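You operate a simulated robot arm through the tools that you are given. There is no shell and no other tool.

Carry out the task below with a simulated robot arm. There is one attempt and no reset: what you move stays moved.

JOB
Run the bearing in the checker and feed it the grease that the display asks.
Fine: RUN with the cover closed, open the cover, move the bearing to the grease cup, lid on, FEED; leave it in the cup under the lid.

Only the result counts: the job must be done as asked and must still hold three seconds after the hand-in. Knocking over, shifting, dropping, spilling or breaking anything else fails it. Lids that push on must go on centred and level and be pressed home; caps that screw on are set level and turned clockwise until they are tight.

ROBOT AND FRAMES
A 6-joint arm with a two-finger parallel gripper, fixed in place. Base frame: the origin is on the floor under the middle of its stand, x ahead of it, y to its left, z up; the work surface is at about z = 0.79. Readings come in m, rad, newtons and seconds.
With the tool pointing down near the work surface it reaches from about 0.24 to 0.64 m from the base axis. Its first joint turns from -1.152 to 1.152 rad. Payload 2.7 kg.
Tool frame: the origin (TCP) lies between the finger pads and is the grasp point; the fingertips stand 0.023 m ahead of it; z points along the fingers, y is the line along which they close. The gripper opens to 0.094 m. The fingers are 0.038 m wide and 0.01 m thick; the gripper's body (0.054 by 0.096 m) begins 0.039 m behind the TCP.
Orientation is told as [roll, pitch, yaw] about the base's x, y, z axes, in that order, counted from this pose: with the fingers straight down and closing along the base's y, the tool's x points along the base's -x, its y along +y and its z along -z.

CONTROLS
- The arm moves only by the tool drive_tool. Its argument "increments" is text: rows parted by semicolons, each of 6 numbers parted by spaces: the shift along the tool's x, y, z in units of 25 mm (1.0 is 25 mm), then the turn, a rotation vector about the tool's x, y, z in units of 8 degrees (1.0 is 8 degrees). In form: x y z wx wy wz; .... A call has 1 to 20 rows; each row shifts and turns the commanded pose from where the row before left it, along the tool's axes as they then stand. "hand" is the closure, from 0 (fully open) to 1 (shut), set as the call begins (left out, the last holds). A call with a number of a shift or a turn outside -1 to 1 is refused whole. Rows are played at 5 a second. More than 0.05 m and 0.15 rad between two rows, or a gripper value outside its range, and nothing of the call is played. Where a pose cannot be reached the arm comes as near as it can. A force on the tool above 70 N (or 10 N above the force at the start of the call, whichever is more), or a blocked arm, ends the call early, and 0.2 s more pass. The fingers move at their own pace (about 0.045 m/s each) and stop on an object; they squeeze with about 36 N. The grip force told is the motor's: it shows also when the fingers shut on nothing. Time passes only in rows, and 0.2 s behind the last, so rows that do not move let the fingers close. It gives the time, the measured TCP pose, the force on the tool (base axes), the opening and the grip force at its end, in the units of the frame above (readings bear some noise), with the torque about the TCP (base axes, N m) and any sound that the robot's microphone picked up.
- Cameras (640 x 400 px; columns grow to the right, rows downward): "scene" is fixed at [0.0788, -0.4355, 1.4054]; the picture's right is [0.75, -0.67, 0.00], its down [-0.37, -0.42, -0.83] and it looks along [0.55, 0.62, -0.56] (base axes); focal length 320 px, centre (320, 200). "wrist" rides on the gripper at [0.087, 0.016, -0.074] in the tool frame; the picture's right is [-0.18, 0.98, 0.00], its down [-0.58, -0.11, -0.81] and it looks along [-0.79, -0.15, 0.59] (tool axes); focal length 243 px, centre (320, 200). There is no depth. A picture from a camera that has moved, and an enlarged one, comes with that camera's place and axes in the base frame and with its lens.
- camera(camera): a new picture of that camera. No time passes.
- zoom(camera, box): a new picture of the part [left, top, right, bottom] of that camera's present view, enlarged. No time passes.
- hand_in(): hands the job in; it is judged then, once.

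Places have to be worked out from the pictures, the camera data and where the tool is seen. Open the gripper and draw the arm clear of the work before you hand the job in, unless the task says otherwise.

The tools are called after "Request:" by a JSON object that holds its "fn" and its "kwargs". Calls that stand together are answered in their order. drive_tool: Moves the arm, as the interface text tells. Its arguments: {"type":"object","properties":{"increments":{"type":"string"},"hand":{"type":"number"}},"required":["increments"]} The other tools are called the same way: camera (camera) takes a picture; zoom (camera, box) takes an enlarged picture of a part of a camera's view; hand_in () hands the job in.

At the start:

```text
time: 0.0
ee_pos: [0.3572, -0.0206, 1.1664]
tool_rot: [0.001, -0.001, 0.001]
ft_force: [0.1, 0.1, -0.3]
moment: [0.02, 0.02, 0.04]
gripper_width: 0.0937
finger_force: 0.1
```

scene: 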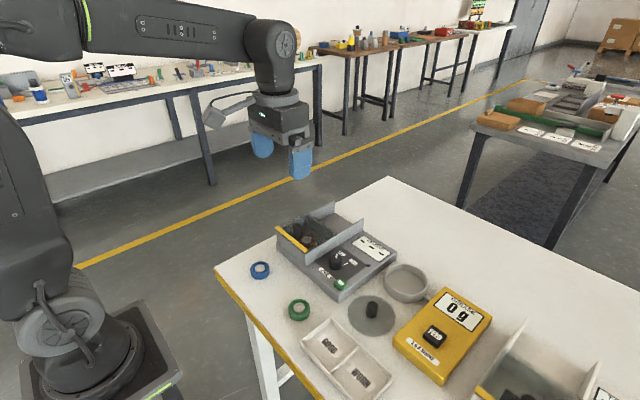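
wrist: 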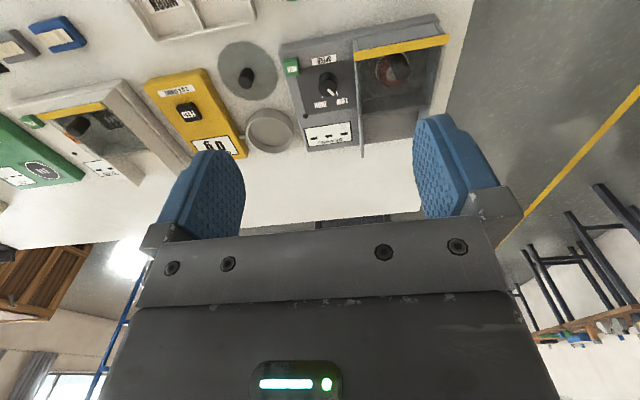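

I start by taking enlarged pictures of the work table to identify the checker, display, cup, lid and bearing.

Request:
{"fn": "zoom", "kwargs": {"camera": "scene", "box": [240, 190, 420, 310]}}

Request:
{"fn": "zoom", "kwargs": {"camera": "scene", "box": [300, 250, 500, 400]}}

Request:
{"fn": "zoom", "kwargs": {"camera": "scene", "box": [440, 280, 640, 400]}}

Request:
{"fn": "zoom", "kwargs": {"camera": "wrist", "box": [220, 0, 480, 160]}}

Request:
{"fn": "zoom", "kwargs": {"camera": "wrist", "box": [0, 0, 260, 200]}}

```text
3.33 times, centred on (330, 250) of scene
camera zoom: at [0.0788, -0.4355, 1.4054], right [0.75, -0.67, 0.0], down [-0.37, -0.42, -0.83], along [0.55, 0.62, -0.56], focal length 1066 px, centre (287, 33)
```

zoom: 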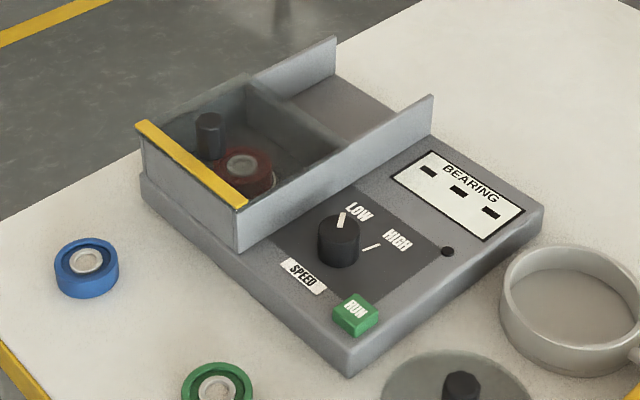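

```text
2.67 times, centred on (400, 325) of scene
camera zoom: at [0.0788, -0.4355, 1.4054], right [0.75, -0.67, 0.0], down [-0.37, -0.42, -0.83], along [0.55, 0.62, -0.56], focal length 853 px, centre (107, -133)
```

zoom: 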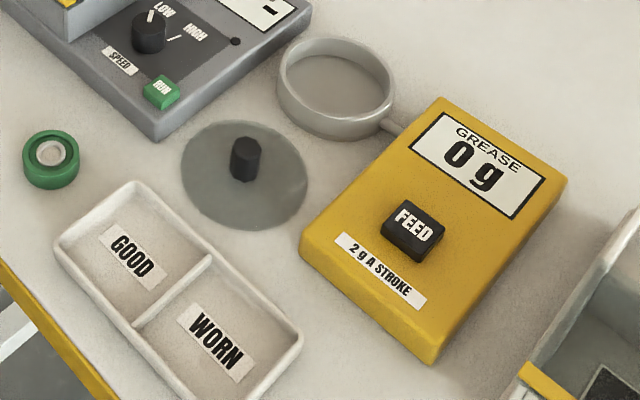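

```text
3.20 times, centred on (540, 340) of scene
camera zoom: at [0.0788, -0.4355, 1.4054], right [0.75, -0.67, 0.0], down [-0.37, -0.42, -0.83], along [0.55, 0.62, -0.56], focal length 1024 px, centre (-384, -248)
```

zoom: 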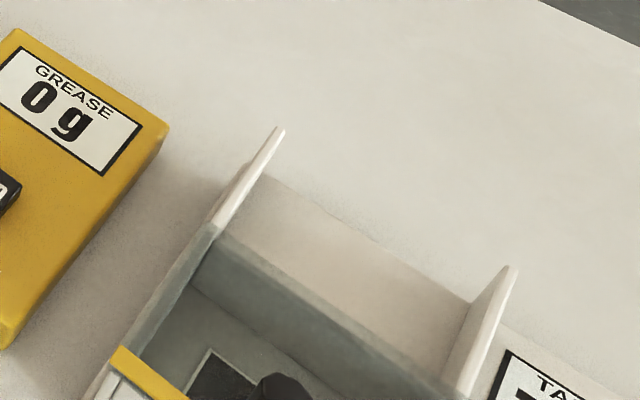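

```text
2.46 times, centred on (350, 80) of wrist
camera zoom: at [0.2711, -0.0046, 1.2416], right [0.18, 0.98, 0.0], down [0.58, -0.11, 0.81], along [0.79, -0.15, -0.59], focal length 597 px, centre (246, 495)
```

zoom: 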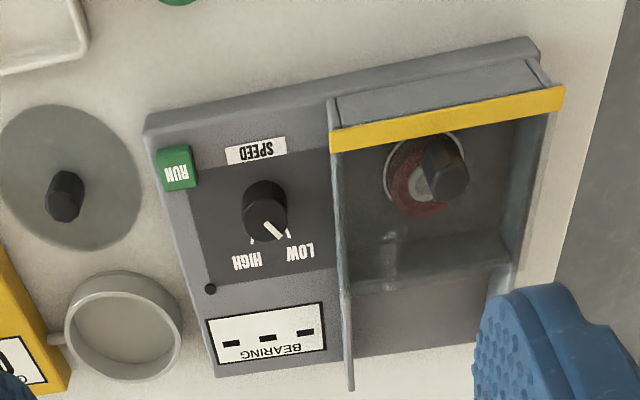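

```text
2.00 times, centred on (130, 100) of wrist
camera zoom: at [0.2711, -0.0046, 1.2416], right [0.18, 0.98, 0.0], down [0.58, -0.11, 0.81], along [0.79, -0.15, -0.59], focal length 485 px, centre (700, 400)
```

zoom: 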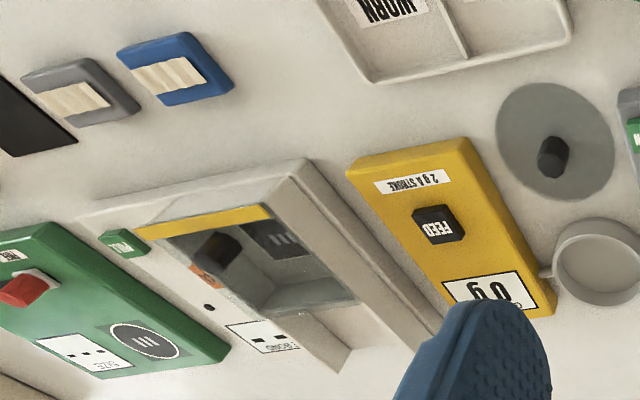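

The checker (red bearing under its clear cover) is around (0.48, 0.03), RUN near (0.452, -0.087, 0.825), the lid near (0.46, -0.18), the cup near (0.57, -0.19) and FEED near (0.50, -0.306). I shut the fingers and move lower for a better look at the checker.

Request:
{"fn": "drive_tool", "kwargs": {"increments": "-0.24 0.32 0.88 0 0 0;-0.24 0.32 0.88 0 0 0;-0.24 0.32 0.88 0 0 0;-0.24 0.32 0.88 0 0 0;-0.24 0.32 0.88 0 0 0;0 0 0 0 0 0;0 0 0 0 0 0", "hand": 1}}

Request:
{"fn": "camera", "kwargs": {"camera": "wrist"}}

Request:
{"fn": "camera", "kwargs": {"camera": "scene"}}

```text
time: 1.6
ee_pos: [0.387, 0.0204, 1.0552]
tool_rot: [0.0, 0.001, 0.002]
ft_force: [0.2, -0.7, -0.2]
moment: [-0.01, 0.01, -0.05]
gripper_width: 0.0002
finger_force: 36.2
```

```text
taken
camera wrist: at [0.3007, 0.0367, 1.1304], right [0.18, 0.98, 0.0], down [0.58, -0.11, 0.81], along [0.79, -0.15, -0.59], focal length 243 px, centre (320, 200)
```

wrist: 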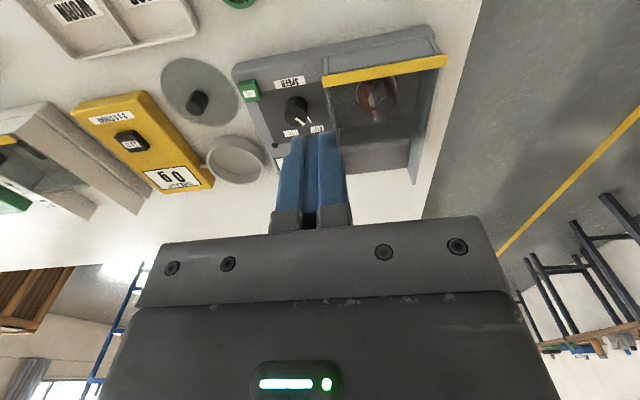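

```text
taken
```

scene: 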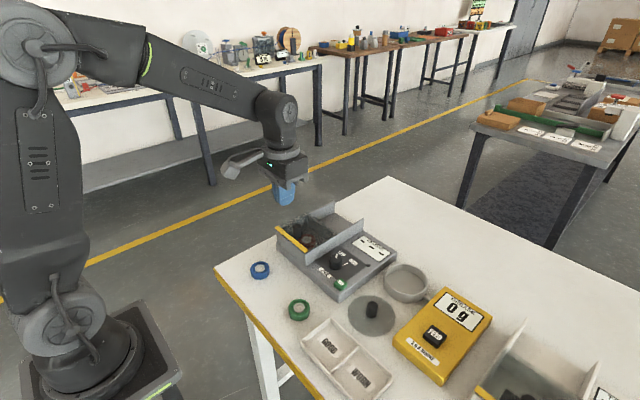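

Request:
{"fn": "zoom", "kwargs": {"camera": "wrist", "box": [220, 20, 460, 170]}}

Request:
{"fn": "zoom", "kwargs": {"camera": "wrist", "box": [140, 20, 300, 120]}}

Request:
{"fn": "zoom", "kwargs": {"camera": "scene", "box": [260, 190, 360, 252]}}

```text
2.67 times, centred on (340, 95) of wrist
camera zoom: at [0.3007, 0.0367, 1.1304], right [0.18, 0.98, 0.0], down [0.58, -0.11, 0.81], along [0.79, -0.15, -0.59], focal length 647 px, centre (267, 480)
```

zoom: 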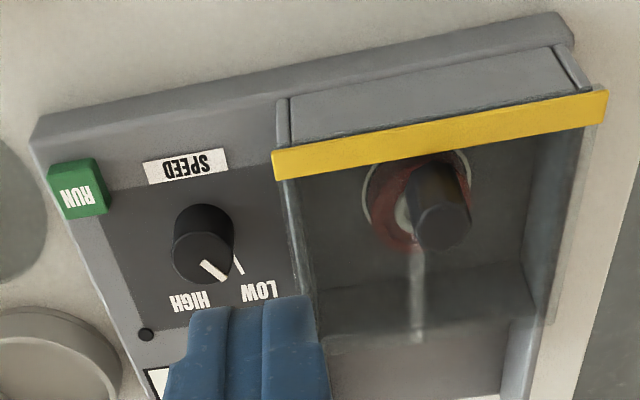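

```text
4.00 times, centred on (220, 70) of wrist
camera zoom: at [0.3007, 0.0367, 1.1304], right [0.18, 0.98, 0.0], down [0.58, -0.11, 0.81], along [0.79, -0.15, -0.59], focal length 970 px, centre (720, 720)
```

zoom: 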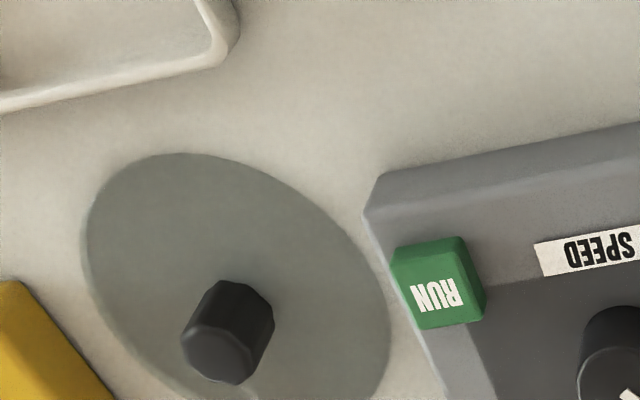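

```text
6.40 times, centred on (310, 221) of scene
camera zoom: at [0.0788, -0.4355, 1.4054], right [0.75, -0.67, 0.0], down [-0.37, -0.42, -0.83], along [0.55, 0.62, -0.56], focal length 2047 px, centre (384, 66)
```

zoom: 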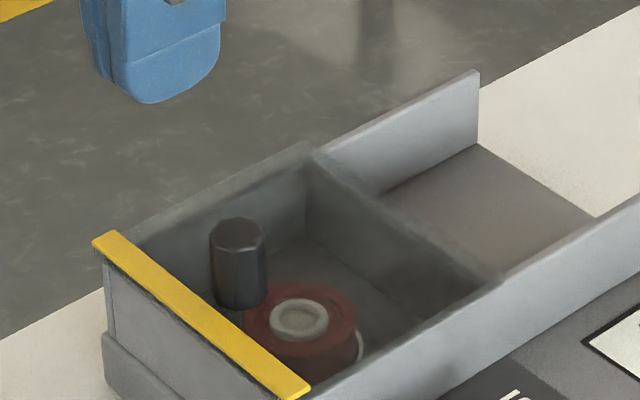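

The cover is a clear sliding plate with a knob and yellow lip, the speed pointer is on LOW, and RUN is at about (0.454, -0.087, 0.825). I move the shut fingers above RUN to check alignment.

Request:
{"fn": "drive_tool", "kwargs": {"increments": "-0.335 -0.537 0.7 0 0 0;-0.335 -0.537 0.7 0 0 0;-0.335 -0.537 0.7 0 0 0;-0.335 -0.537 0.7 0 0 0;-0.335 -0.537 0.7 0 0 0;-0.335 -0.537 0.7 0 0 0;-0.335 -0.537 0.9 0 0 0;-0.335 -0.537 0.9 0 0 0", "hand": 1}}

Request:
{"fn": "zoom", "kwargs": {"camera": "scene", "box": [260, 200, 420, 300]}}

Request:
{"fn": "camera", "kwargs": {"camera": "wrist"}}

```text
time: 3.4
ee_pos: [0.4549, -0.0878, 0.9064]
tool_rot: [0.0, 0.0, 0.001]
ft_force: [0.9, 0.5, 0.1]
moment: [0.0, 0.0, -0.01]
gripper_width: 0.0
finger_force: 36.3
```

```text
4.00 times, centred on (340, 250) of scene
camera zoom: at [0.0788, -0.4355, 1.4054], right [0.75, -0.67, 0.0], down [-0.37, -0.42, -0.83], along [0.55, 0.62, -0.56], focal length 1280 px, centre (240, 0)
```

zoom: 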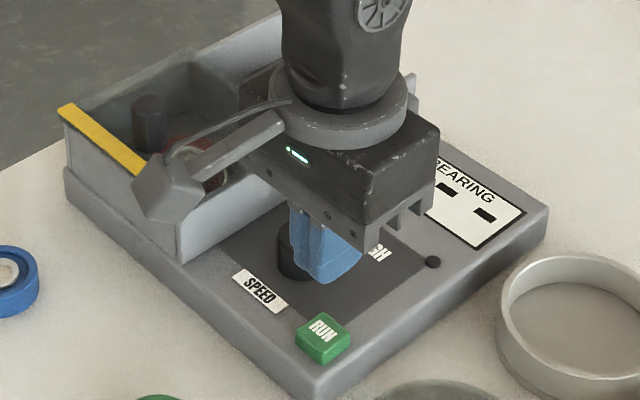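

```text
taken
camera wrist: at [0.3682, -0.0705, 0.9811], right [0.18, 0.98, 0.0], down [0.58, -0.11, 0.81], along [0.79, -0.15, -0.59], focal length 243 px, centre (320, 200)
```

wrist: 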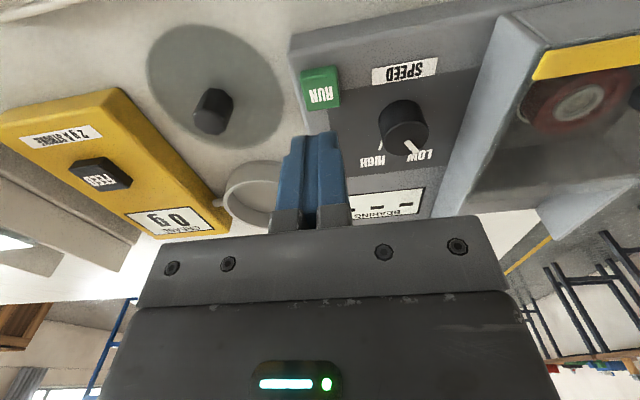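

The fingertips are right above RUN. I descend to just above the button, then press with small steps.

Request:
{"fn": "drive_tool", "kwargs": {"increments": "0 0 0.7 0 0 0;0 0 0.7 0 0 0;0 0 0.7 0 0 0;0 0 0.15 0 0 0;0 0 0.1 0 0 0;0 0 0.1 0 0 0", "hand": 1}}

Request:
{"fn": "zoom", "kwargs": {"camera": "scene", "box": [260, 200, 420, 300]}}

```text
time: 4.8
ee_pos: [0.4552, -0.0869, 0.8454]
tool_rot: [0.0, -0.001, 0.003]
ft_force: [-7.4, 7.0, 20.0]
moment: [0.17, 0.21, -0.04]
gripper_width: 0.0
finger_force: 36.0
heard: click
```

```text
4.00 times, centred on (340, 250) of scene
camera zoom: at [0.0784, -0.4353, 1.4055], right [0.75, -0.67, 0.0], down [-0.37, -0.42, -0.83], along [0.55, 0.62, -0.56], focal length 1280 px, centre (240, 0)
```

zoom: 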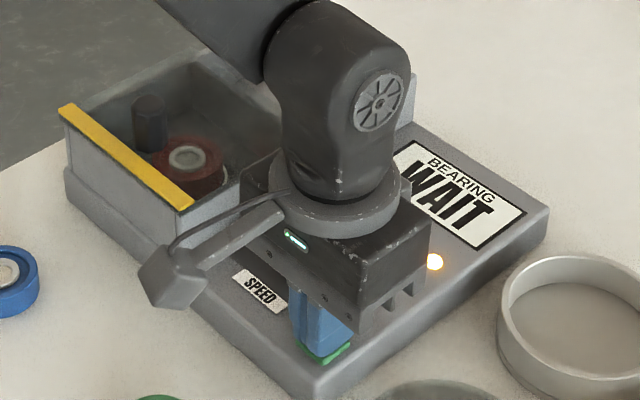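

A click was heard, the display shows WAIT and the lamp is lit. I lift off the button and wait for the result.

Request:
{"fn": "drive_tool", "kwargs": {"increments": "0 0 -0.3 0 0 0;0 0 -0.6 0 0 0;0 0 -0.8 0 0 0;0 0 -0.8 0 0 0;0 0 -0.8 0 0 0;0 0 0 0 0 0;0 0 0 0 0 0;0 0 0 0 0 0", "hand": 1}}

Request:
{"fn": "zoom", "kwargs": {"camera": "scene", "box": [260, 200, 420, 300]}}

```text
time: 6.6
ee_pos: [0.4557, -0.0877, 0.9274]
tool_rot: [-0.001, 0.0, 0.002]
ft_force: [0.0, -0.4, -0.5]
moment: [-0.01, -0.04, 0.0]
gripper_width: 0.0
finger_force: 35.6
```

```text
4.00 times, centred on (340, 250) of scene
camera zoom: at [0.0788, -0.4355, 1.4054], right [0.75, -0.67, 0.0], down [-0.37, -0.42, -0.83], along [0.55, 0.62, -0.56], focal length 1280 px, centre (240, 0)
```

zoom: 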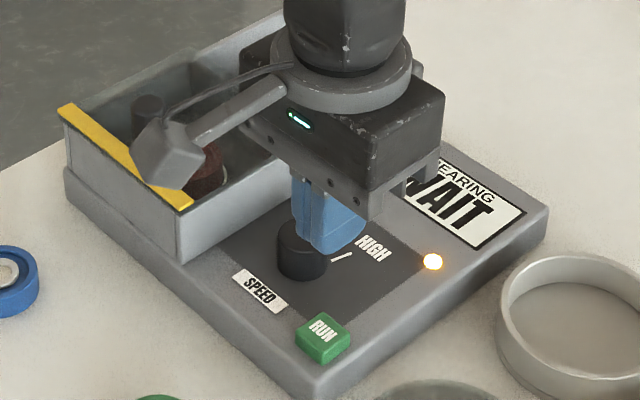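

Still WAIT. I move up to a viewing pose over the cover while the run finishes.

Request:
{"fn": "drive_tool", "kwargs": {"increments": "0.48 0.69 -0.8 0 0 0;0.48 0.69 -0.8 0 0 0;0.48 0.69 -0.5 0 0 0;0.48 0.69 -0.5 0 0 0;0.48 0.69 -0.4 0 0 0;0.48 0.69 -0.4 0 0 0;0.48 0.69 -0.4 0 0 0;0.48 0.69 -0.4 0 0 0;0 0 0 0 0 0;0 0 0 0 0 0;0 0 0 0 0 0;0 0 0 0 0 0;0 0 0 0 0 0;0 0 0 0 0 0;0 0 0 0 0 0;0 0 0 0 0 0", "hand": 0.4}}

Request:
{"fn": "zoom", "kwargs": {"camera": "scene", "box": [260, 200, 420, 300]}}

Request:
{"fn": "camera", "kwargs": {"camera": "wrist"}}

```text
time: 10.0
ee_pos: [0.3596, 0.0487, 1.0335]
tool_rot: [0.0, 0.001, 0.001]
ft_force: [-0.4, 0.8, -0.4]
moment: [-0.01, -0.05, 0.0]
gripper_width: 0.0564
finger_force: 0.1
```

```text
4.00 times, centred on (340, 250) of scene
camera zoom: at [0.0788, -0.4355, 1.4054], right [0.75, -0.67, 0.0], down [-0.37, -0.42, -0.83], along [0.55, 0.62, -0.56], focal length 1280 px, centre (240, 0)
```

zoom: 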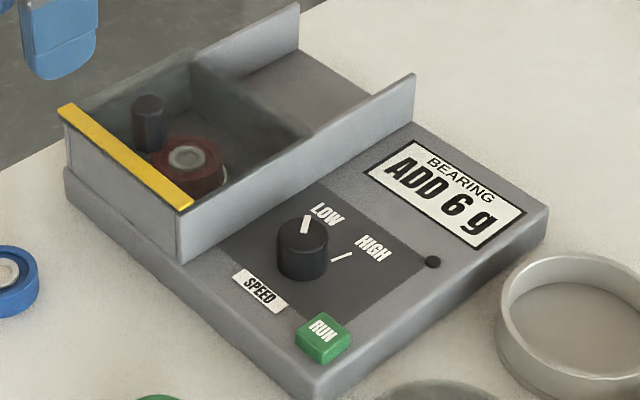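

```text
taken
camera wrist: at [0.2726, 0.0667, 1.1086], right [0.18, 0.98, 0.0], down [0.58, -0.11, 0.81], along [0.79, -0.15, -0.59], focal length 243 px, centre (320, 200)
```

wrist: 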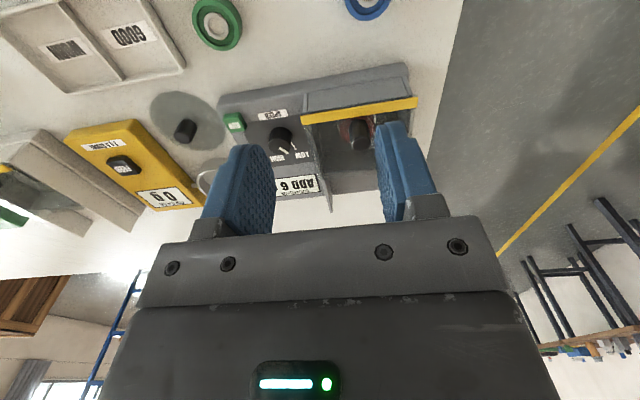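

The display asks ADD 6 g, so three 2 g strokes. Now I look closely at the cover and its knob to work out how it opens.

Request:
{"fn": "zoom", "kwargs": {"camera": "wrist", "box": [280, 50, 440, 150]}}

Request:
{"fn": "zoom", "kwargs": {"camera": "scene", "box": [270, 195, 370, 257]}}

```text
4.00 times, centred on (360, 100) of wrist
camera zoom: at [0.2726, 0.0667, 1.1086], right [0.18, 0.98, 0.0], down [0.58, -0.11, 0.81], along [0.79, -0.15, -0.59], focal length 970 px, centre (160, 600)
```

zoom: 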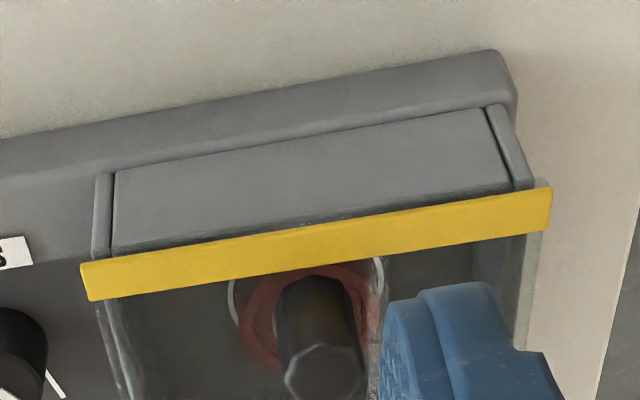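

```text
6.40 times, centred on (320, 226) of scene
camera zoom: at [0.0788, -0.4355, 1.4054], right [0.75, -0.67, 0.0], down [-0.37, -0.42, -0.83], along [0.55, 0.62, -0.56], focal length 2047 px, centre (320, 34)
```

zoom: 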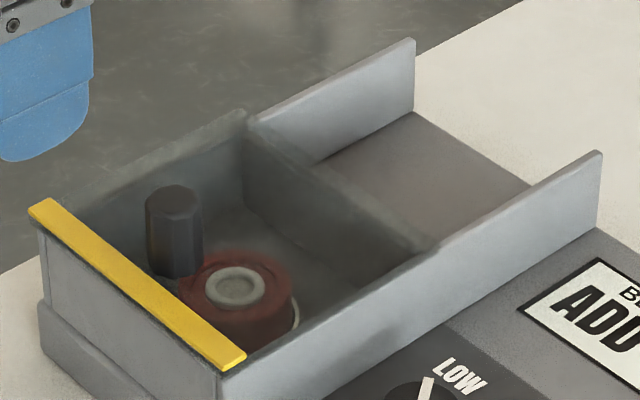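

The cover plate rests on walls at about z = 0.871, with the knob at about (0.457, 0.078) and its top at 0.898; the rails run on in +x. I move above the knob and check alignment.

Request:
{"fn": "drive_tool", "kwargs": {"increments": "-0.78 0.23 0.668 0 0 0;-0.78 0.23 0.668 0 0 0;-0.78 0.23 0.668 0 0 0;-0.78 0.23 0.668 0 0 0;-0.78 0.23 0.668 0 0 0", "hand": 0.45}}

Request:
{"fn": "zoom", "kwargs": {"camera": "scene", "box": [250, 190, 380, 272]}}

Request:
{"fn": "camera", "kwargs": {"camera": "wrist"}}

```text
time: 11.2
ee_pos: [0.4562, 0.079, 0.9488]
tool_rot: [0.0, -0.002, 0.001]
ft_force: [-0.7, 1.6, -0.2]
moment: [0.03, 0.02, -0.02]
gripper_width: 0.0515
finger_force: 0.0
```

```text
4.88 times, centred on (315, 231) of scene
camera zoom: at [0.0788, -0.4355, 1.4054], right [0.75, -0.67, 0.0], down [-0.37, -0.42, -0.83], along [0.55, 0.62, -0.56], focal length 1560 px, centre (344, 49)
```

zoom: 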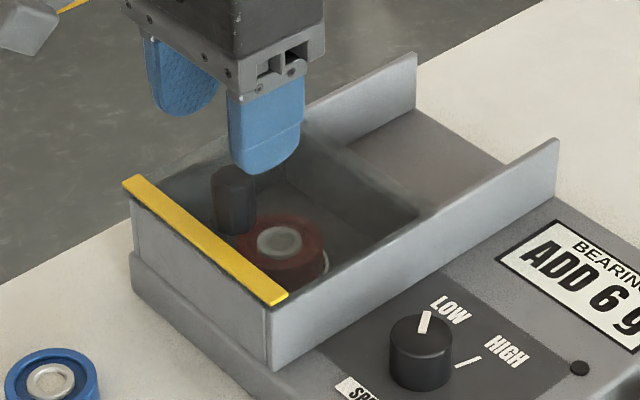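

```text
taken
camera wrist: at [0.3692, 0.0948, 1.0244], right [0.18, 0.98, 0.0], down [0.58, -0.11, 0.81], along [0.79, -0.15, -0.59], focal length 243 px, centre (320, 200)
```

wrist: 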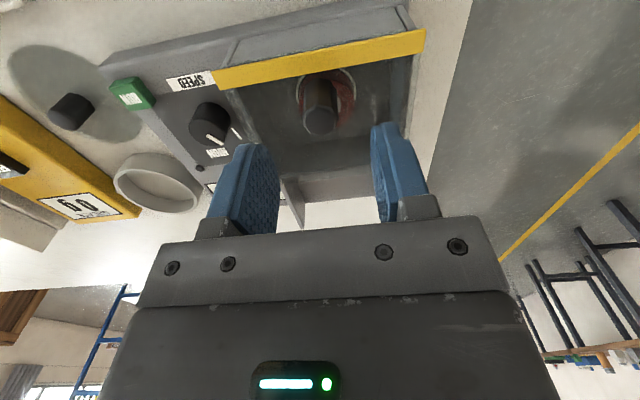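

The knob stands between the fingers at (0.457, 0.078). I descend so the tips stay above the cover plate, then close on the knob.

Request:
{"fn": "drive_tool", "kwargs": {"increments": "0 0 0.62 0 0 0;0 0 0.62 0 0 0;0 0 0.6 0 0 0", "hand": 0.45}}

Request:
{"fn": "drive_tool", "kwargs": {"increments": "0 0 0 0 0 0;0 0 0 0 0 0;0 0 0 0 0 0;0 0 0 0 0 0", "hand": 1}}

Request:
{"fn": "zoom", "kwargs": {"camera": "scene", "box": [250, 190, 380, 272]}}

```text
time: 12.0
ee_pos: [0.4558, 0.079, 0.9009]
tool_rot: [0.0, 0.0, 0.0]
ft_force: [0.3, -0.3, -0.8]
moment: [0.0, -0.02, -0.04]
gripper_width: 0.0519
finger_force: 0.1
```

```text
time: 13.0
ee_pos: [0.456, 0.0779, 0.9032]
tool_rot: [0.001, -0.002, 0.002]
ft_force: [0.8, -19.1, -1.8]
moment: [0.25, -0.17, -0.05]
gripper_width: 0.0216
finger_force: 45.0
```

```text
4.88 times, centred on (315, 231) of scene
camera zoom: at [0.0789, -0.436, 1.4052], right [0.75, -0.67, 0.0], down [-0.37, -0.42, -0.83], along [0.55, 0.62, -0.56], focal length 1560 px, centre (344, 49)
```

zoom: 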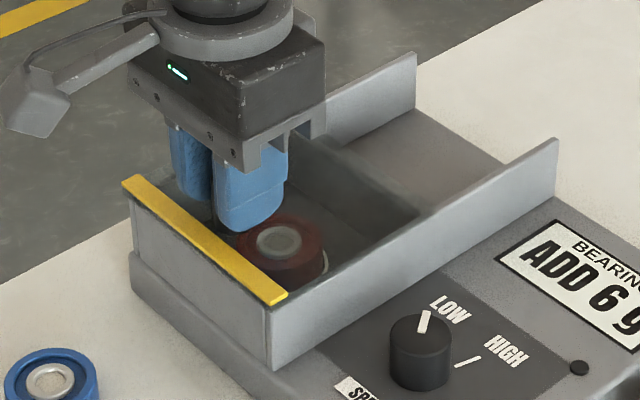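

The knob is gripped (21.6 mm) with about 19 N sideways pull, so I ease the command ~1 mm in -y and then slide the cover a little in +x to test it.

Request:
{"fn": "drive_tool", "kwargs": {"increments": "0 -0.045 0 0 0 0;-0.2 0 0 0 0 0;-0.2 0 0 0 0 0;-0.2 0 0 0 0 0;-0.2 0 0 0 0 0", "hand": 1}}

Request:
{"fn": "zoom", "kwargs": {"camera": "scene", "box": [250, 190, 380, 272]}}

```text
time: 14.2
ee_pos: [0.4769, 0.0772, 0.9031]
tool_rot: [0.0, 0.002, 0.002]
ft_force: [0.1, -11.2, -5.6]
moment: [-0.62, 0.39, 0.08]
gripper_width: 0.0218
finger_force: 44.9
```

```text
4.88 times, centred on (315, 231) of scene
camera zoom: at [0.0789, -0.4357, 1.4053], right [0.75, -0.67, 0.0], down [-0.37, -0.42, -0.83], along [0.55, 0.62, -0.56], focal length 1560 px, centre (344, 49)
```

zoom: 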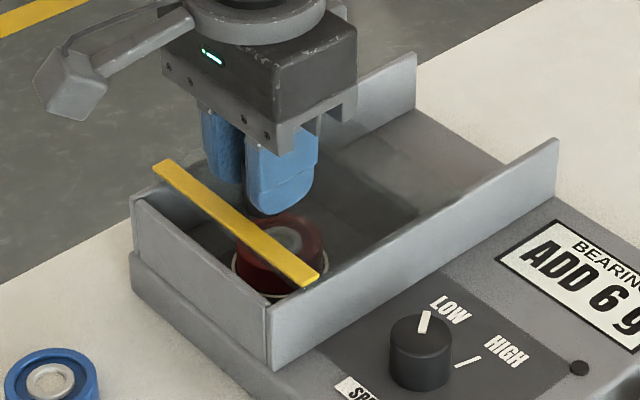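

The cover slides along its rails. I continue sliding it back another ~68 mm with a small y correction.

Request:
{"fn": "drive_tool", "kwargs": {"increments": "-0.2 -0.03 0 0 0 0;-0.3 0 0 0 0 0;-0.3 0 0 0 0 0;-0.3 0 0 0 0 0;-0.3 0 0 0 0 0;-0.3 0 0 0 0 0;-0.3 0 0 0 0 0;-0.3 0 0 0 0 0;-0.3 0 0 0 0 0;-0.1 0 0 0 0 0", "hand": 1}}

Request:
{"fn": "zoom", "kwargs": {"camera": "scene", "box": [250, 190, 380, 272]}}

Request:
{"fn": "camera", "kwargs": {"camera": "scene"}}

```text
time: 16.4
ee_pos: [0.5446, 0.0777, 0.9031]
tool_rot: [0.001, 0.0, 0.002]
ft_force: [-1.1, -0.9, -17.5]
moment: [-0.58, -0.52, 0.03]
gripper_width: 0.0217
finger_force: 44.7
```

```text
4.88 times, centred on (315, 231) of scene
camera zoom: at [0.0791, -0.4355, 1.4054], right [0.75, -0.67, 0.0], down [-0.37, -0.42, -0.83], along [0.55, 0.62, -0.56], focal length 1560 px, centre (344, 49)
```

zoom: 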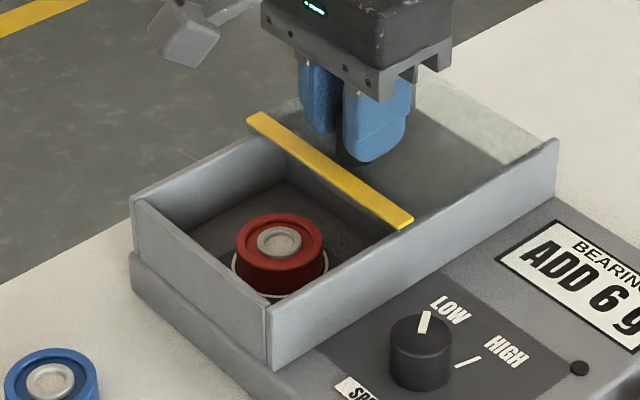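

```text
taken
```

scene: 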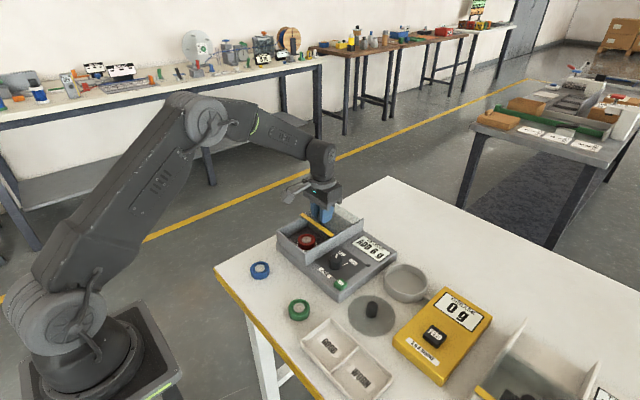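

The cover is about 89 mm open and the bearing is exposed. I push it a few mm more to feel for the end stop.

Request:
{"fn": "drive_tool", "kwargs": {"increments": "-0.1 0 0 0 0 0;-0.1 0 0 0 0 0;-0.1 0 0 0 0 0", "hand": 1}}

```text
time: 17.2
ee_pos: [0.5505, 0.0783, 0.903]
tool_rot: [0.002, 0.003, 0.001]
ft_force: [-1.4, 3.3, -16.1]
moment: [-0.54, 0.3, -0.02]
gripper_width: 0.0218
finger_force: 44.9
```

No stop reached but it's clear enough (94 mm open). I ease down slightly, release the knob and lift away.

Request:
{"fn": "drive_tool", "kwargs": {"increments": "0 0 0.04 0 0 0;0 0 0 0 0 0", "hand": 1}}

Request:
{"fn": "drive_tool", "kwargs": {"increments": "0 0 0 0 0 0;0 0 0 0 0 0;0 0 0 0 0 0;0 0 -0.6 0 0 0;0 0 -0.8 0 0 0;0 0 -0.8 0 0 0", "hand": 0.4}}

Request:
{"fn": "zoom", "kwargs": {"camera": "scene", "box": [250, 190, 380, 272]}}

Request:
{"fn": "camera", "kwargs": {"camera": "wrist"}}

```text
time: 17.8
ee_pos: [0.5518, 0.0775, 0.901]
tool_rot: [0.001, 0.0, 0.003]
ft_force: [-0.2, 9.0, -3.1]
moment: [-0.37, 1.33, -0.01]
gripper_width: 0.0219
finger_force: 45.1
```

```text
time: 19.2
ee_pos: [0.5512, 0.0762, 0.9575]
tool_rot: [0.001, -0.001, 0.001]
ft_force: [-0.2, -0.1, -0.5]
moment: [0.02, -0.02, 0.0]
gripper_width: 0.0563
finger_force: 0.0
```

```text
4.88 times, centred on (315, 231) of scene
camera zoom: at [0.0788, -0.4355, 1.4054], right [0.75, -0.67, 0.0], down [-0.37, -0.42, -0.83], along [0.55, 0.62, -0.56], focal length 1560 px, centre (344, 49)
```

zoom: 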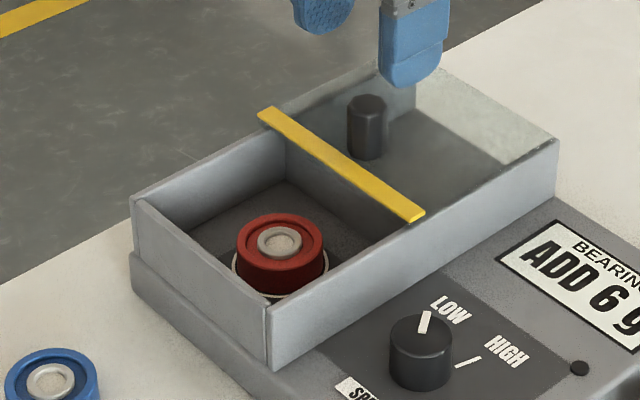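

```text
taken
camera wrist: at [0.4642, 0.0932, 1.033], right [0.18, 0.98, 0.0], down [0.58, -0.11, 0.81], along [0.79, -0.15, -0.59], focal length 243 px, centre (320, 200)
```

wrist: 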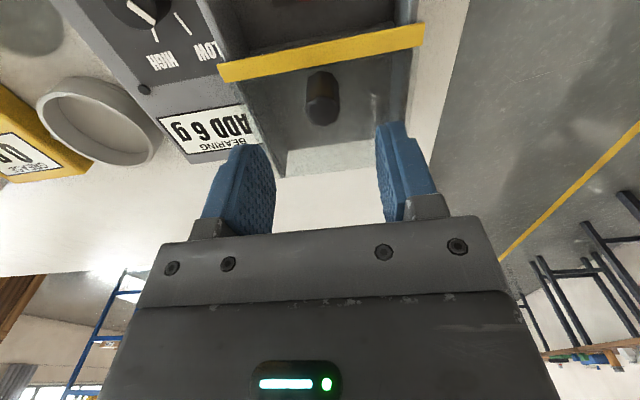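

The cover stays open. I pull back to look down on the bearing with the wrist camera.

Request:
{"fn": "drive_tool", "kwargs": {"increments": "0.5 0 -0.9 0 0 0;0.9 0 -0.9 0 0 0;0.9 0 0 0 0 0;0.9 0 0 0 0 0;0.9 0 0 0 0 0;0.9 0 0 0 0 0;0.9 0 0 0 0 0", "hand": 0.25}}

Request:
{"fn": "zoom", "kwargs": {"camera": "wrist", "box": [240, 60, 400, 160]}}

Request:
{"fn": "camera", "kwargs": {"camera": "wrist"}}

```text
time: 20.8
ee_pos: [0.4038, 0.0761, 1.0024]
tool_rot: [0.0, 0.001, 0.003]
ft_force: [-0.5, 0.3, 0.1]
moment: [-0.06, 0.02, -0.01]
gripper_width: 0.0705
finger_force: 0.1
```

```text
4.00 times, centred on (320, 110) of wrist
camera zoom: at [0.3168, 0.0932, 1.0777], right [0.18, 0.98, 0.0], down [0.58, -0.11, 0.81], along [0.79, -0.15, -0.59], focal length 970 px, centre (320, 560)
```

zoom: 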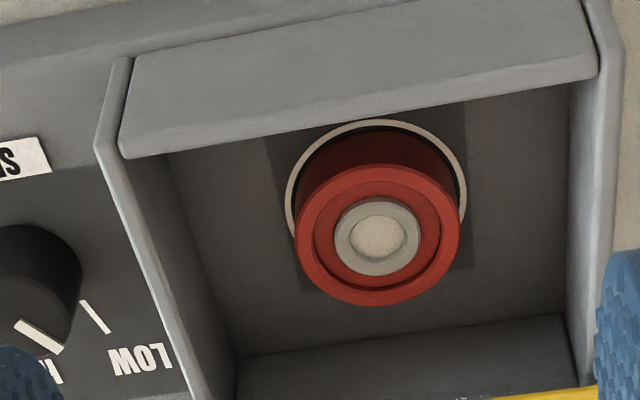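

```text
taken
camera wrist: at [0.3168, 0.0932, 1.0777], right [0.18, 0.98, 0.0], down [0.58, -0.11, 0.81], along [0.79, -0.15, -0.59], focal length 243 px, centre (320, 200)
```

wrist: 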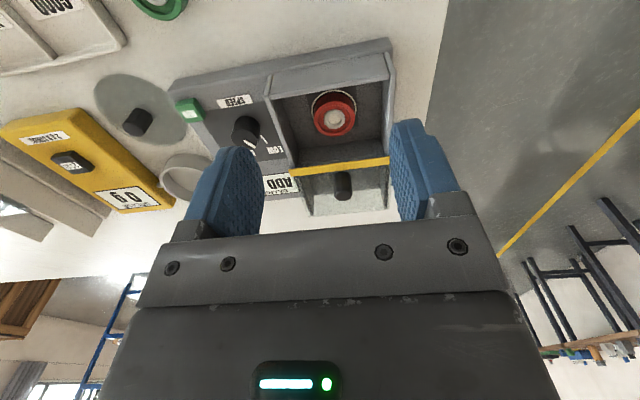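

Triangulating both views puts the bearing's top centre at (0.488, 0.078, 0.834), OD ~49 mm. I move above it and check alignment before descending.

Request:
{"fn": "drive_tool", "kwargs": {"increments": "-0.846 0.02 0.7 0 0 0;-0.846 0.02 0.7 0 0 0;-0.846 0.02 0.7 0 0 0;-0.846 0.02 0.7 0 0 0;0 0 0 0 0 0", "hand": 0.34}}

Request:
{"fn": "zoom", "kwargs": {"camera": "wrist", "box": [200, 0, 440, 150]}}

Request:
{"fn": "zoom", "kwargs": {"camera": "scene", "box": [250, 190, 380, 272]}}

```text
time: 22.0
ee_pos: [0.4877, 0.079, 0.9312]
tool_rot: [-0.001, -0.001, 0.002]
ft_force: [0.1, 0.9, 0.2]
moment: [0.0, 0.0, 0.02]
gripper_width: 0.062
finger_force: 0.1
```

```text
2.67 times, centred on (320, 75) of wrist
camera zoom: at [0.4009, 0.0959, 1.0077], right [0.18, 0.98, 0.0], down [0.58, -0.11, 0.81], along [0.79, -0.15, -0.59], focal length 647 px, centre (320, 533)
```

zoom: 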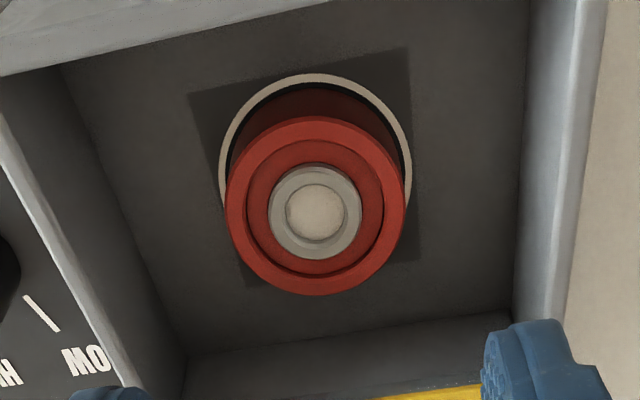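

```text
4.88 times, centred on (315, 231) of scene
camera zoom: at [0.0788, -0.4355, 1.4054], right [0.75, -0.67, 0.0], down [-0.37, -0.42, -0.83], along [0.55, 0.62, -0.56], focal length 1560 px, centre (344, 49)
```

zoom: 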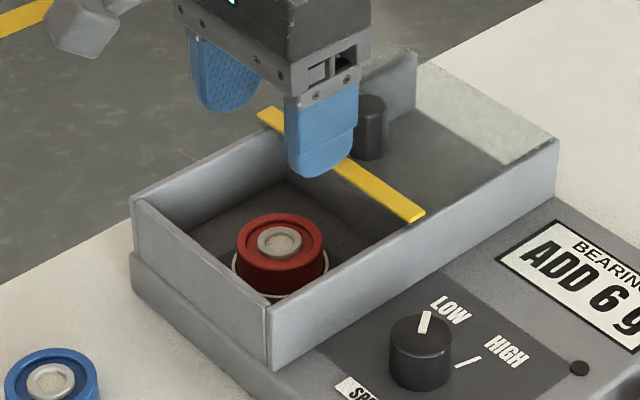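

Alignment confirmed at (0.4875, 0.078). I descend until the tips are ~14 mm below the bearing top, then close.

Request:
{"fn": "drive_tool", "kwargs": {"increments": "0 -0.02 0.7 0 0 0;0 0 0.7 0 0 0;0 0 0.7 0 0 0;0 0 0.7 0 0 0;0 0 0.7 0 0 0;0 0 0 0 0 0", "hand": 0.34}}

Request:
{"fn": "drive_tool", "kwargs": {"increments": "0 0 0 0 0 0;0 0 0 0 0 0;0 0 0 0 0 0", "hand": 1}}

Request:
{"fn": "zoom", "kwargs": {"camera": "scene", "box": [250, 190, 380, 272]}}

```text
time: 23.4
ee_pos: [0.4878, 0.0779, 0.8441]
tool_rot: [-0.002, 0.001, 0.002]
ft_force: [1.2, 0.3, -0.5]
moment: [0.0, -0.03, -0.01]
gripper_width: 0.0621
finger_force: 0.1
```

```text
time: 24.2
ee_pos: [0.4873, 0.0785, 0.8444]
tool_rot: [0.0, 0.0, 0.002]
ft_force: [1.0, 0.3, 0.3]
moment: [0.0, 0.0, 0.01]
gripper_width: 0.0468
finger_force: 36.1
```

```text
4.88 times, centred on (315, 231) of scene
camera zoom: at [0.0788, -0.4355, 1.4054], right [0.75, -0.67, 0.0], down [-0.37, -0.42, -0.83], along [0.55, 0.62, -0.56], focal length 1560 px, centre (344, 49)
```

zoom: 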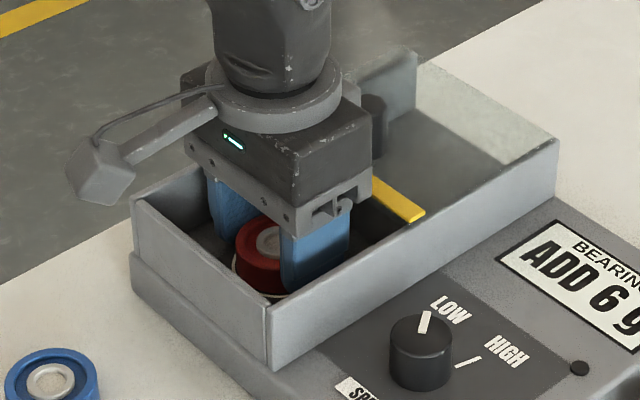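

The bearing is gripped at 46.8 mm with no side load. I lift straight up, slowly at first.

Request:
{"fn": "drive_tool", "kwargs": {"increments": "0 0 -0.2 0 0 0;0 0 -0.4 0 0 0;0 0 -0.7 0 0 0;0 0 -0.8 0 0 0;0 0 -0.8 0 0 0;0 0 -0.8 0 0 0;0 0 -0.8 0 0 0;0 0 0 0 0 0", "hand": 1}}

Request:
{"fn": "zoom", "kwargs": {"camera": "scene", "box": [250, 170, 410, 270]}}

Request:
{"fn": "camera", "kwargs": {"camera": "wrist"}}

```text
time: 26.0
ee_pos: [0.4887, 0.0767, 0.9582]
tool_rot: [0.001, 0.0, 0.0]
ft_force: [0.4, 0.0, 0.0]
moment: [0.01, 0.01, 0.03]
gripper_width: 0.0467
finger_force: 36.0
```

```text
4.00 times, centred on (330, 220) of scene
camera zoom: at [0.0788, -0.4355, 1.4054], right [0.75, -0.67, 0.0], down [-0.37, -0.42, -0.83], along [0.55, 0.62, -0.56], focal length 1280 px, centre (280, 120)
```

zoom: 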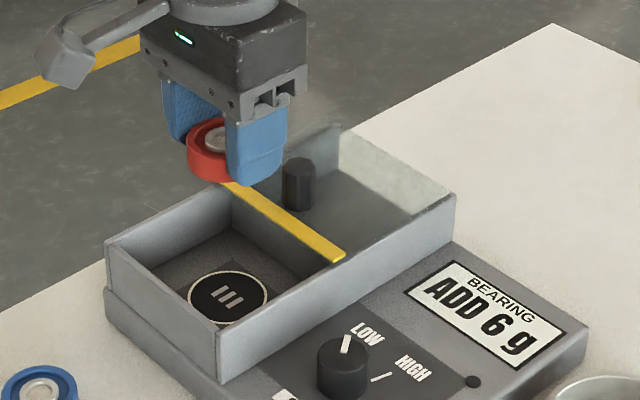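

```text
taken
camera wrist: at [0.4026, 0.0941, 1.0338], right [0.18, 0.98, 0.0], down [0.58, -0.11, 0.81], along [0.79, -0.15, -0.59], focal length 243 px, centre (320, 200)
```

wrist: 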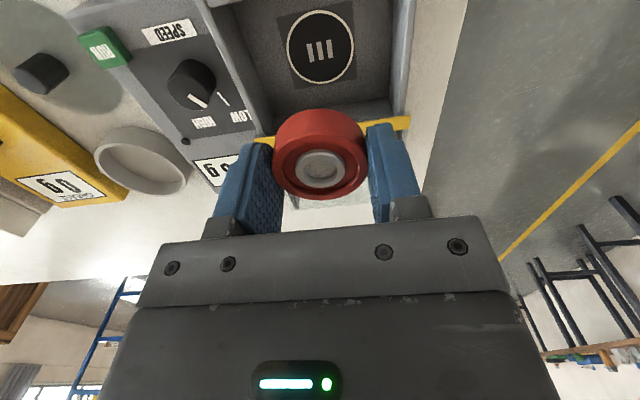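

Bearing is in hand (46.7 mm). I carry it high towards the cup and look at the cup from above.

Request:
{"fn": "drive_tool", "kwargs": {"increments": "-0.27 -0.5 -0.4 0 0 0;-0.27 -0.9 -0.4 0 0 0;-0.27 -0.95 -0.4 0 0 0;-0.27 -0.95 -0.4 0 0 0;-0.27 -0.95 0 0 0 0;-0.27 -0.95 0 0 0 0;-0.27 -0.95 0 0 0 0;-0.27 -0.95 0 0 0 0;-0.27 -0.9 0 0 0 0;0 -0.4 0 0 0 0;0 0 0 0 0 0", "hand": 1}}

Request:
{"fn": "camera", "kwargs": {"camera": "wrist"}}

Request:
{"fn": "zoom", "kwargs": {"camera": "scene", "box": [320, 200, 480, 300]}}

```text
time: 28.4
ee_pos: [0.5488, -0.1328, 0.9969]
tool_rot: [0.0, 0.001, 0.001]
ft_force: [-0.4, 0.1, -1.4]
moment: [0.02, 0.01, -0.01]
gripper_width: 0.0465
finger_force: 36.4
```

```text
taken
camera wrist: at [0.4628, -0.1163, 1.0724], right [0.18, 0.98, 0.0], down [0.58, -0.11, 0.81], along [0.79, -0.15, -0.59], focal length 243 px, centre (320, 200)
```

wrist: 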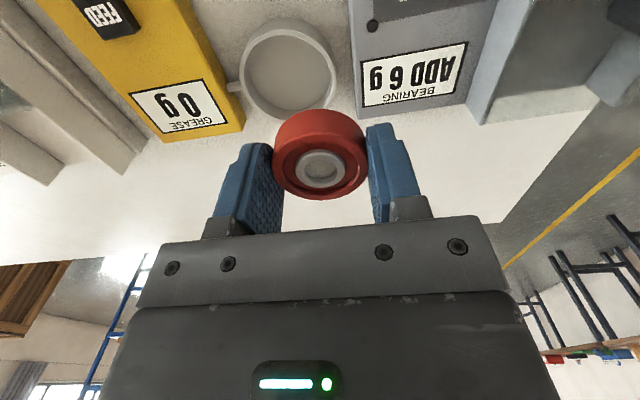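

```text
4.00 times, centred on (400, 250) of scene
camera zoom: at [0.0788, -0.4355, 1.4054], right [0.75, -0.67, 0.0], down [-0.37, -0.42, -0.83], along [0.55, 0.62, -0.56], focal length 1280 px, centre (0, 0)
```

zoom: 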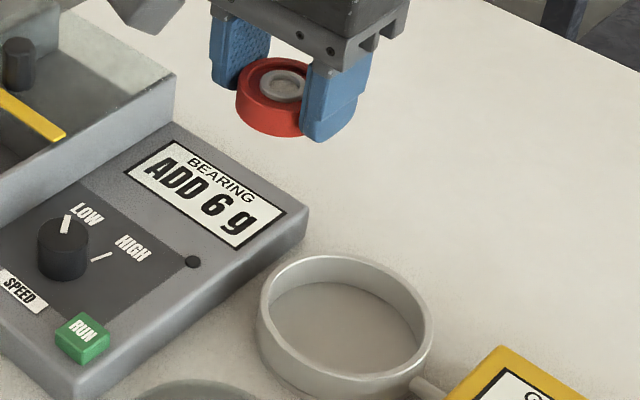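

Request:
{"fn": "zoom", "kwargs": {"camera": "scene", "box": [370, 255, 450, 305]}}

Request:
{"fn": "zoom", "kwargs": {"camera": "wrist", "box": [210, 0, 370, 120]}}

```text
8.00 times, centred on (410, 280) of scene
camera zoom: at [0.0788, -0.4355, 1.4054], right [0.75, -0.67, 0.0], down [-0.37, -0.42, -0.83], along [0.55, 0.62, -0.56], focal length 2559 px, centre (-400, -440)
```

zoom: 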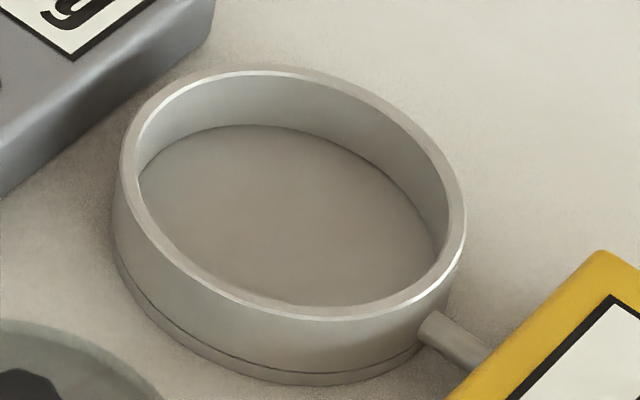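

```text
3.33 times, centred on (290, 60) of wrist
camera zoom: at [0.4628, -0.1163, 1.0724], right [0.18, 0.98, 0.0], down [0.58, -0.11, 0.81], along [0.79, -0.15, -0.59], focal length 809 px, centre (420, 667)
```

zoom: 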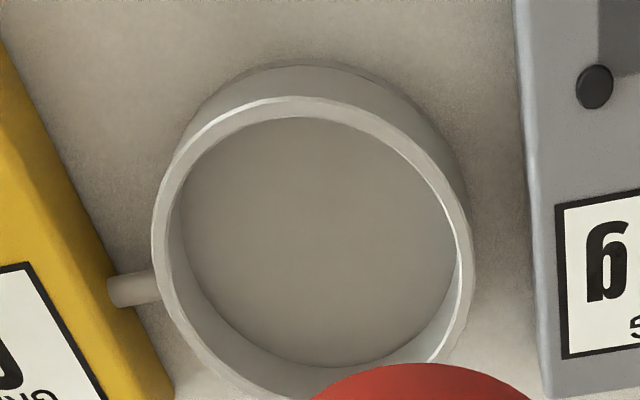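

I place the cup centre at about (0.591, -0.175), rim z≈0.813, inner diameter ≈95 mm. I move the bearing above it and check from both cameras.

Request:
{"fn": "drive_tool", "kwargs": {"increments": "-0.338 -0.338 0.776 0 0 0;-0.338 -0.338 0.776 0 0 0;-0.338 -0.338 0.776 0 0 0;-0.338 -0.338 0.776 0 0 0;-0.338 -0.338 0.776 0 0 0;0 0 0 0 0 0", "hand": 1}}

Request:
{"fn": "camera", "kwargs": {"camera": "wrist"}}

Request:
{"fn": "zoom", "kwargs": {"camera": "scene", "box": [355, 240, 455, 303]}}

```text
time: 29.8
ee_pos: [0.5924, -0.1721, 0.9003]
tool_rot: [0.001, 0.0, 0.001]
ft_force: [-0.4, 0.8, -0.7]
moment: [0.01, 0.03, 0.01]
gripper_width: 0.0463
finger_force: 36.4
```

```text
taken
camera wrist: at [0.5063, -0.156, 0.9752], right [0.18, 0.98, 0.0], down [0.58, -0.11, 0.81], along [0.79, -0.15, -0.59], focal length 243 px, centre (320, 200)
```

wrist: 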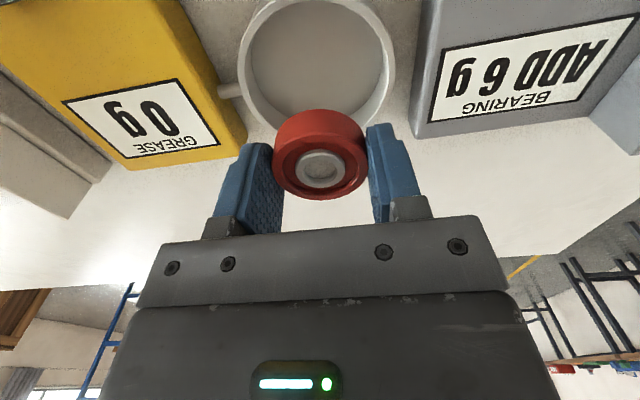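

```text
6.35 times, centred on (405, 272) of scene
camera zoom: at [0.0789, -0.4355, 1.4054], right [0.75, -0.67, 0.0], down [-0.37, -0.42, -0.83], along [0.55, 0.62, -0.56], focal length 2031 px, centre (-220, -254)
```

zoom: 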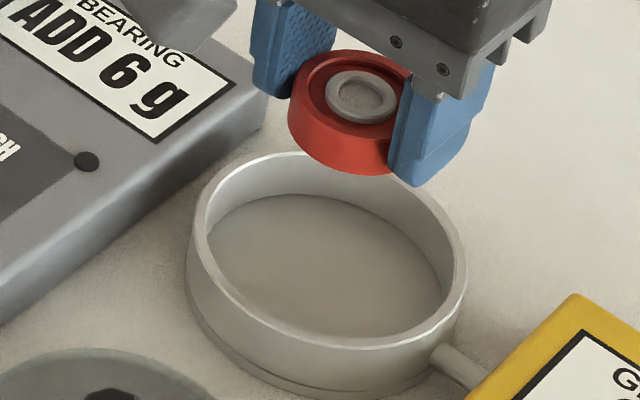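

Request:
{"fn": "zoom", "kwargs": {"camera": "wrist", "box": [220, 0, 420, 125]}}

```text
3.20 times, centred on (320, 62) of wrist
camera zoom: at [0.5063, -0.156, 0.9752], right [0.18, 0.98, 0.0], down [0.58, -0.11, 0.81], along [0.79, -0.15, -0.59], focal length 776 px, centre (320, 640)
```

zoom: 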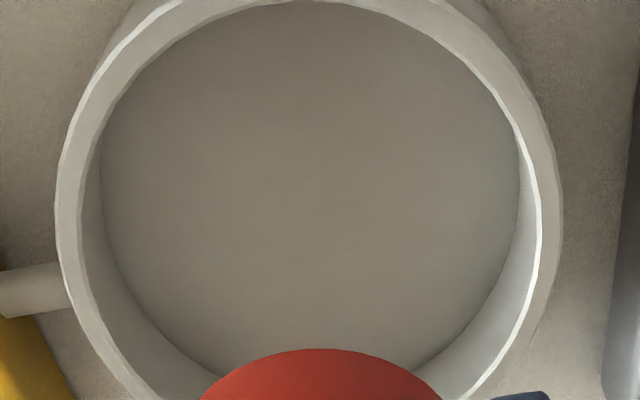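

The tool sits at (0.592, -0.172), within ~2 mm of the cup centre; I shift 2 mm in -y and lower the bearing until contact is close.

Request:
{"fn": "drive_tool", "kwargs": {"increments": "0 -0.07 0.5 0 0 0;0 0 0.6 0 0 0;0 0 0.6 0 0 0;0 0 0.6 0 0 0;0 0 0.4 0 0 0;0 0 0 0 0 0", "hand": 1}}

Request:
{"fn": "zoom", "kwargs": {"camera": "scene", "box": [355, 240, 455, 303]}}

Request:
{"fn": "camera", "kwargs": {"camera": "wrist"}}

```text
time: 31.2
ee_pos: [0.592, -0.1762, 0.8333]
tool_rot: [-0.001, -0.001, 0.002]
ft_force: [0.5, 0.4, -1.3]
moment: [-0.01, 0.03, -0.02]
gripper_width: 0.0465
finger_force: 36.3
```

```text
6.35 times, centred on (405, 272) of scene
camera zoom: at [0.0789, -0.4355, 1.4054], right [0.75, -0.67, 0.0], down [-0.37, -0.42, -0.83], along [0.55, 0.62, -0.56], focal length 2031 px, centre (-220, -254)
```

zoom: 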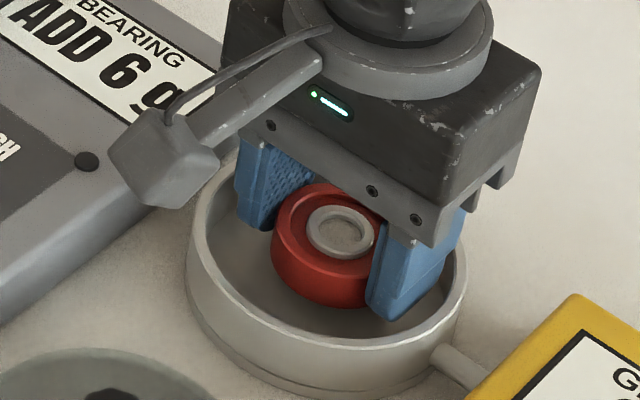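

```text
taken
camera wrist: at [0.506, -0.1595, 0.9082], right [0.18, 0.98, 0.0], down [0.58, -0.11, 0.81], along [0.79, -0.15, -0.59], focal length 243 px, centre (320, 200)
```

wrist: 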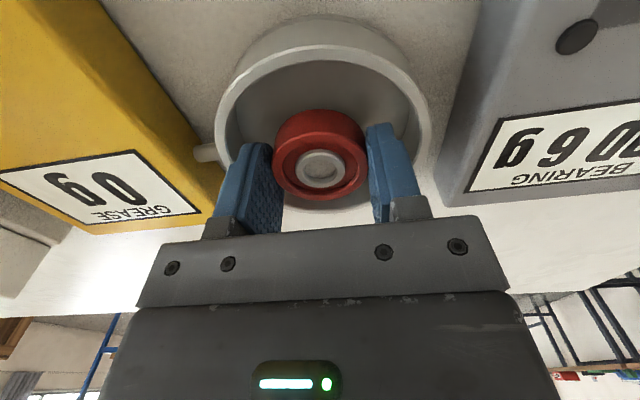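

The fingers are slightly closer to the -y side of the cup, so I shift +2 mm in y and lower in small steps until the bearing touches the cup floor.

Request:
{"fn": "drive_tool", "kwargs": {"increments": "0 0.08 0 0 0 0;0 0 0.1 0 0 0;0 0 0.1 0 0 0;0 0 0.08 0 0 0;0 0 0 0 0 0", "hand": 1}}

```text
time: 32.4
ee_pos: [0.5919, -0.1739, 0.8252]
tool_rot: [0.001, -0.001, 0.0]
ft_force: [-0.1, 0.3, -0.7]
moment: [0.01, -0.02, 0.01]
gripper_width: 0.0466
finger_force: 35.9
```

No contact yet at z = 0.825. I keep lowering in 1.5 mm steps.

Request:
{"fn": "drive_tool", "kwargs": {"increments": "0 0 0.06 0 0 0;0 0 0.06 0 0 0;0 0 0 0 0 0", "hand": 1}}

Request:
{"fn": "zoom", "kwargs": {"camera": "scene", "box": [370, 250, 450, 300]}}

```text
time: 33.2
ee_pos: [0.593, -0.1736, 0.8215]
tool_rot: [0.0, -0.001, 0.001]
ft_force: [0.0, 0.2, -1.9]
moment: [0.0, -0.02, 0.01]
gripper_width: 0.0463
finger_force: 35.9
```

```text
8.00 times, centred on (410, 275) of scene
camera zoom: at [0.0789, -0.4355, 1.4054], right [0.75, -0.67, 0.0], down [-0.37, -0.42, -0.83], along [0.55, 0.62, -0.56], focal length 2559 px, centre (-400, -400)
```

zoom: 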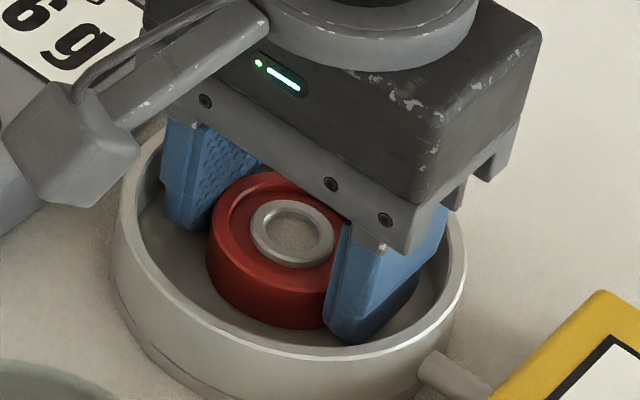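

Request:
{"fn": "drive_tool", "kwargs": {"increments": "0 0 0.05 0 0 0;0 0 0.05 0 0 0;0 0 0 0 0 0", "hand": 1}}

```text
time: 34.0
ee_pos: [0.5925, -0.1739, 0.8209]
tool_rot: [-0.001, -0.003, 0.002]
ft_force: [1.0, 0.7, 4.0]
moment: [-0.01, 0.04, 0.0]
gripper_width: 0.046
finger_force: 36.2
```

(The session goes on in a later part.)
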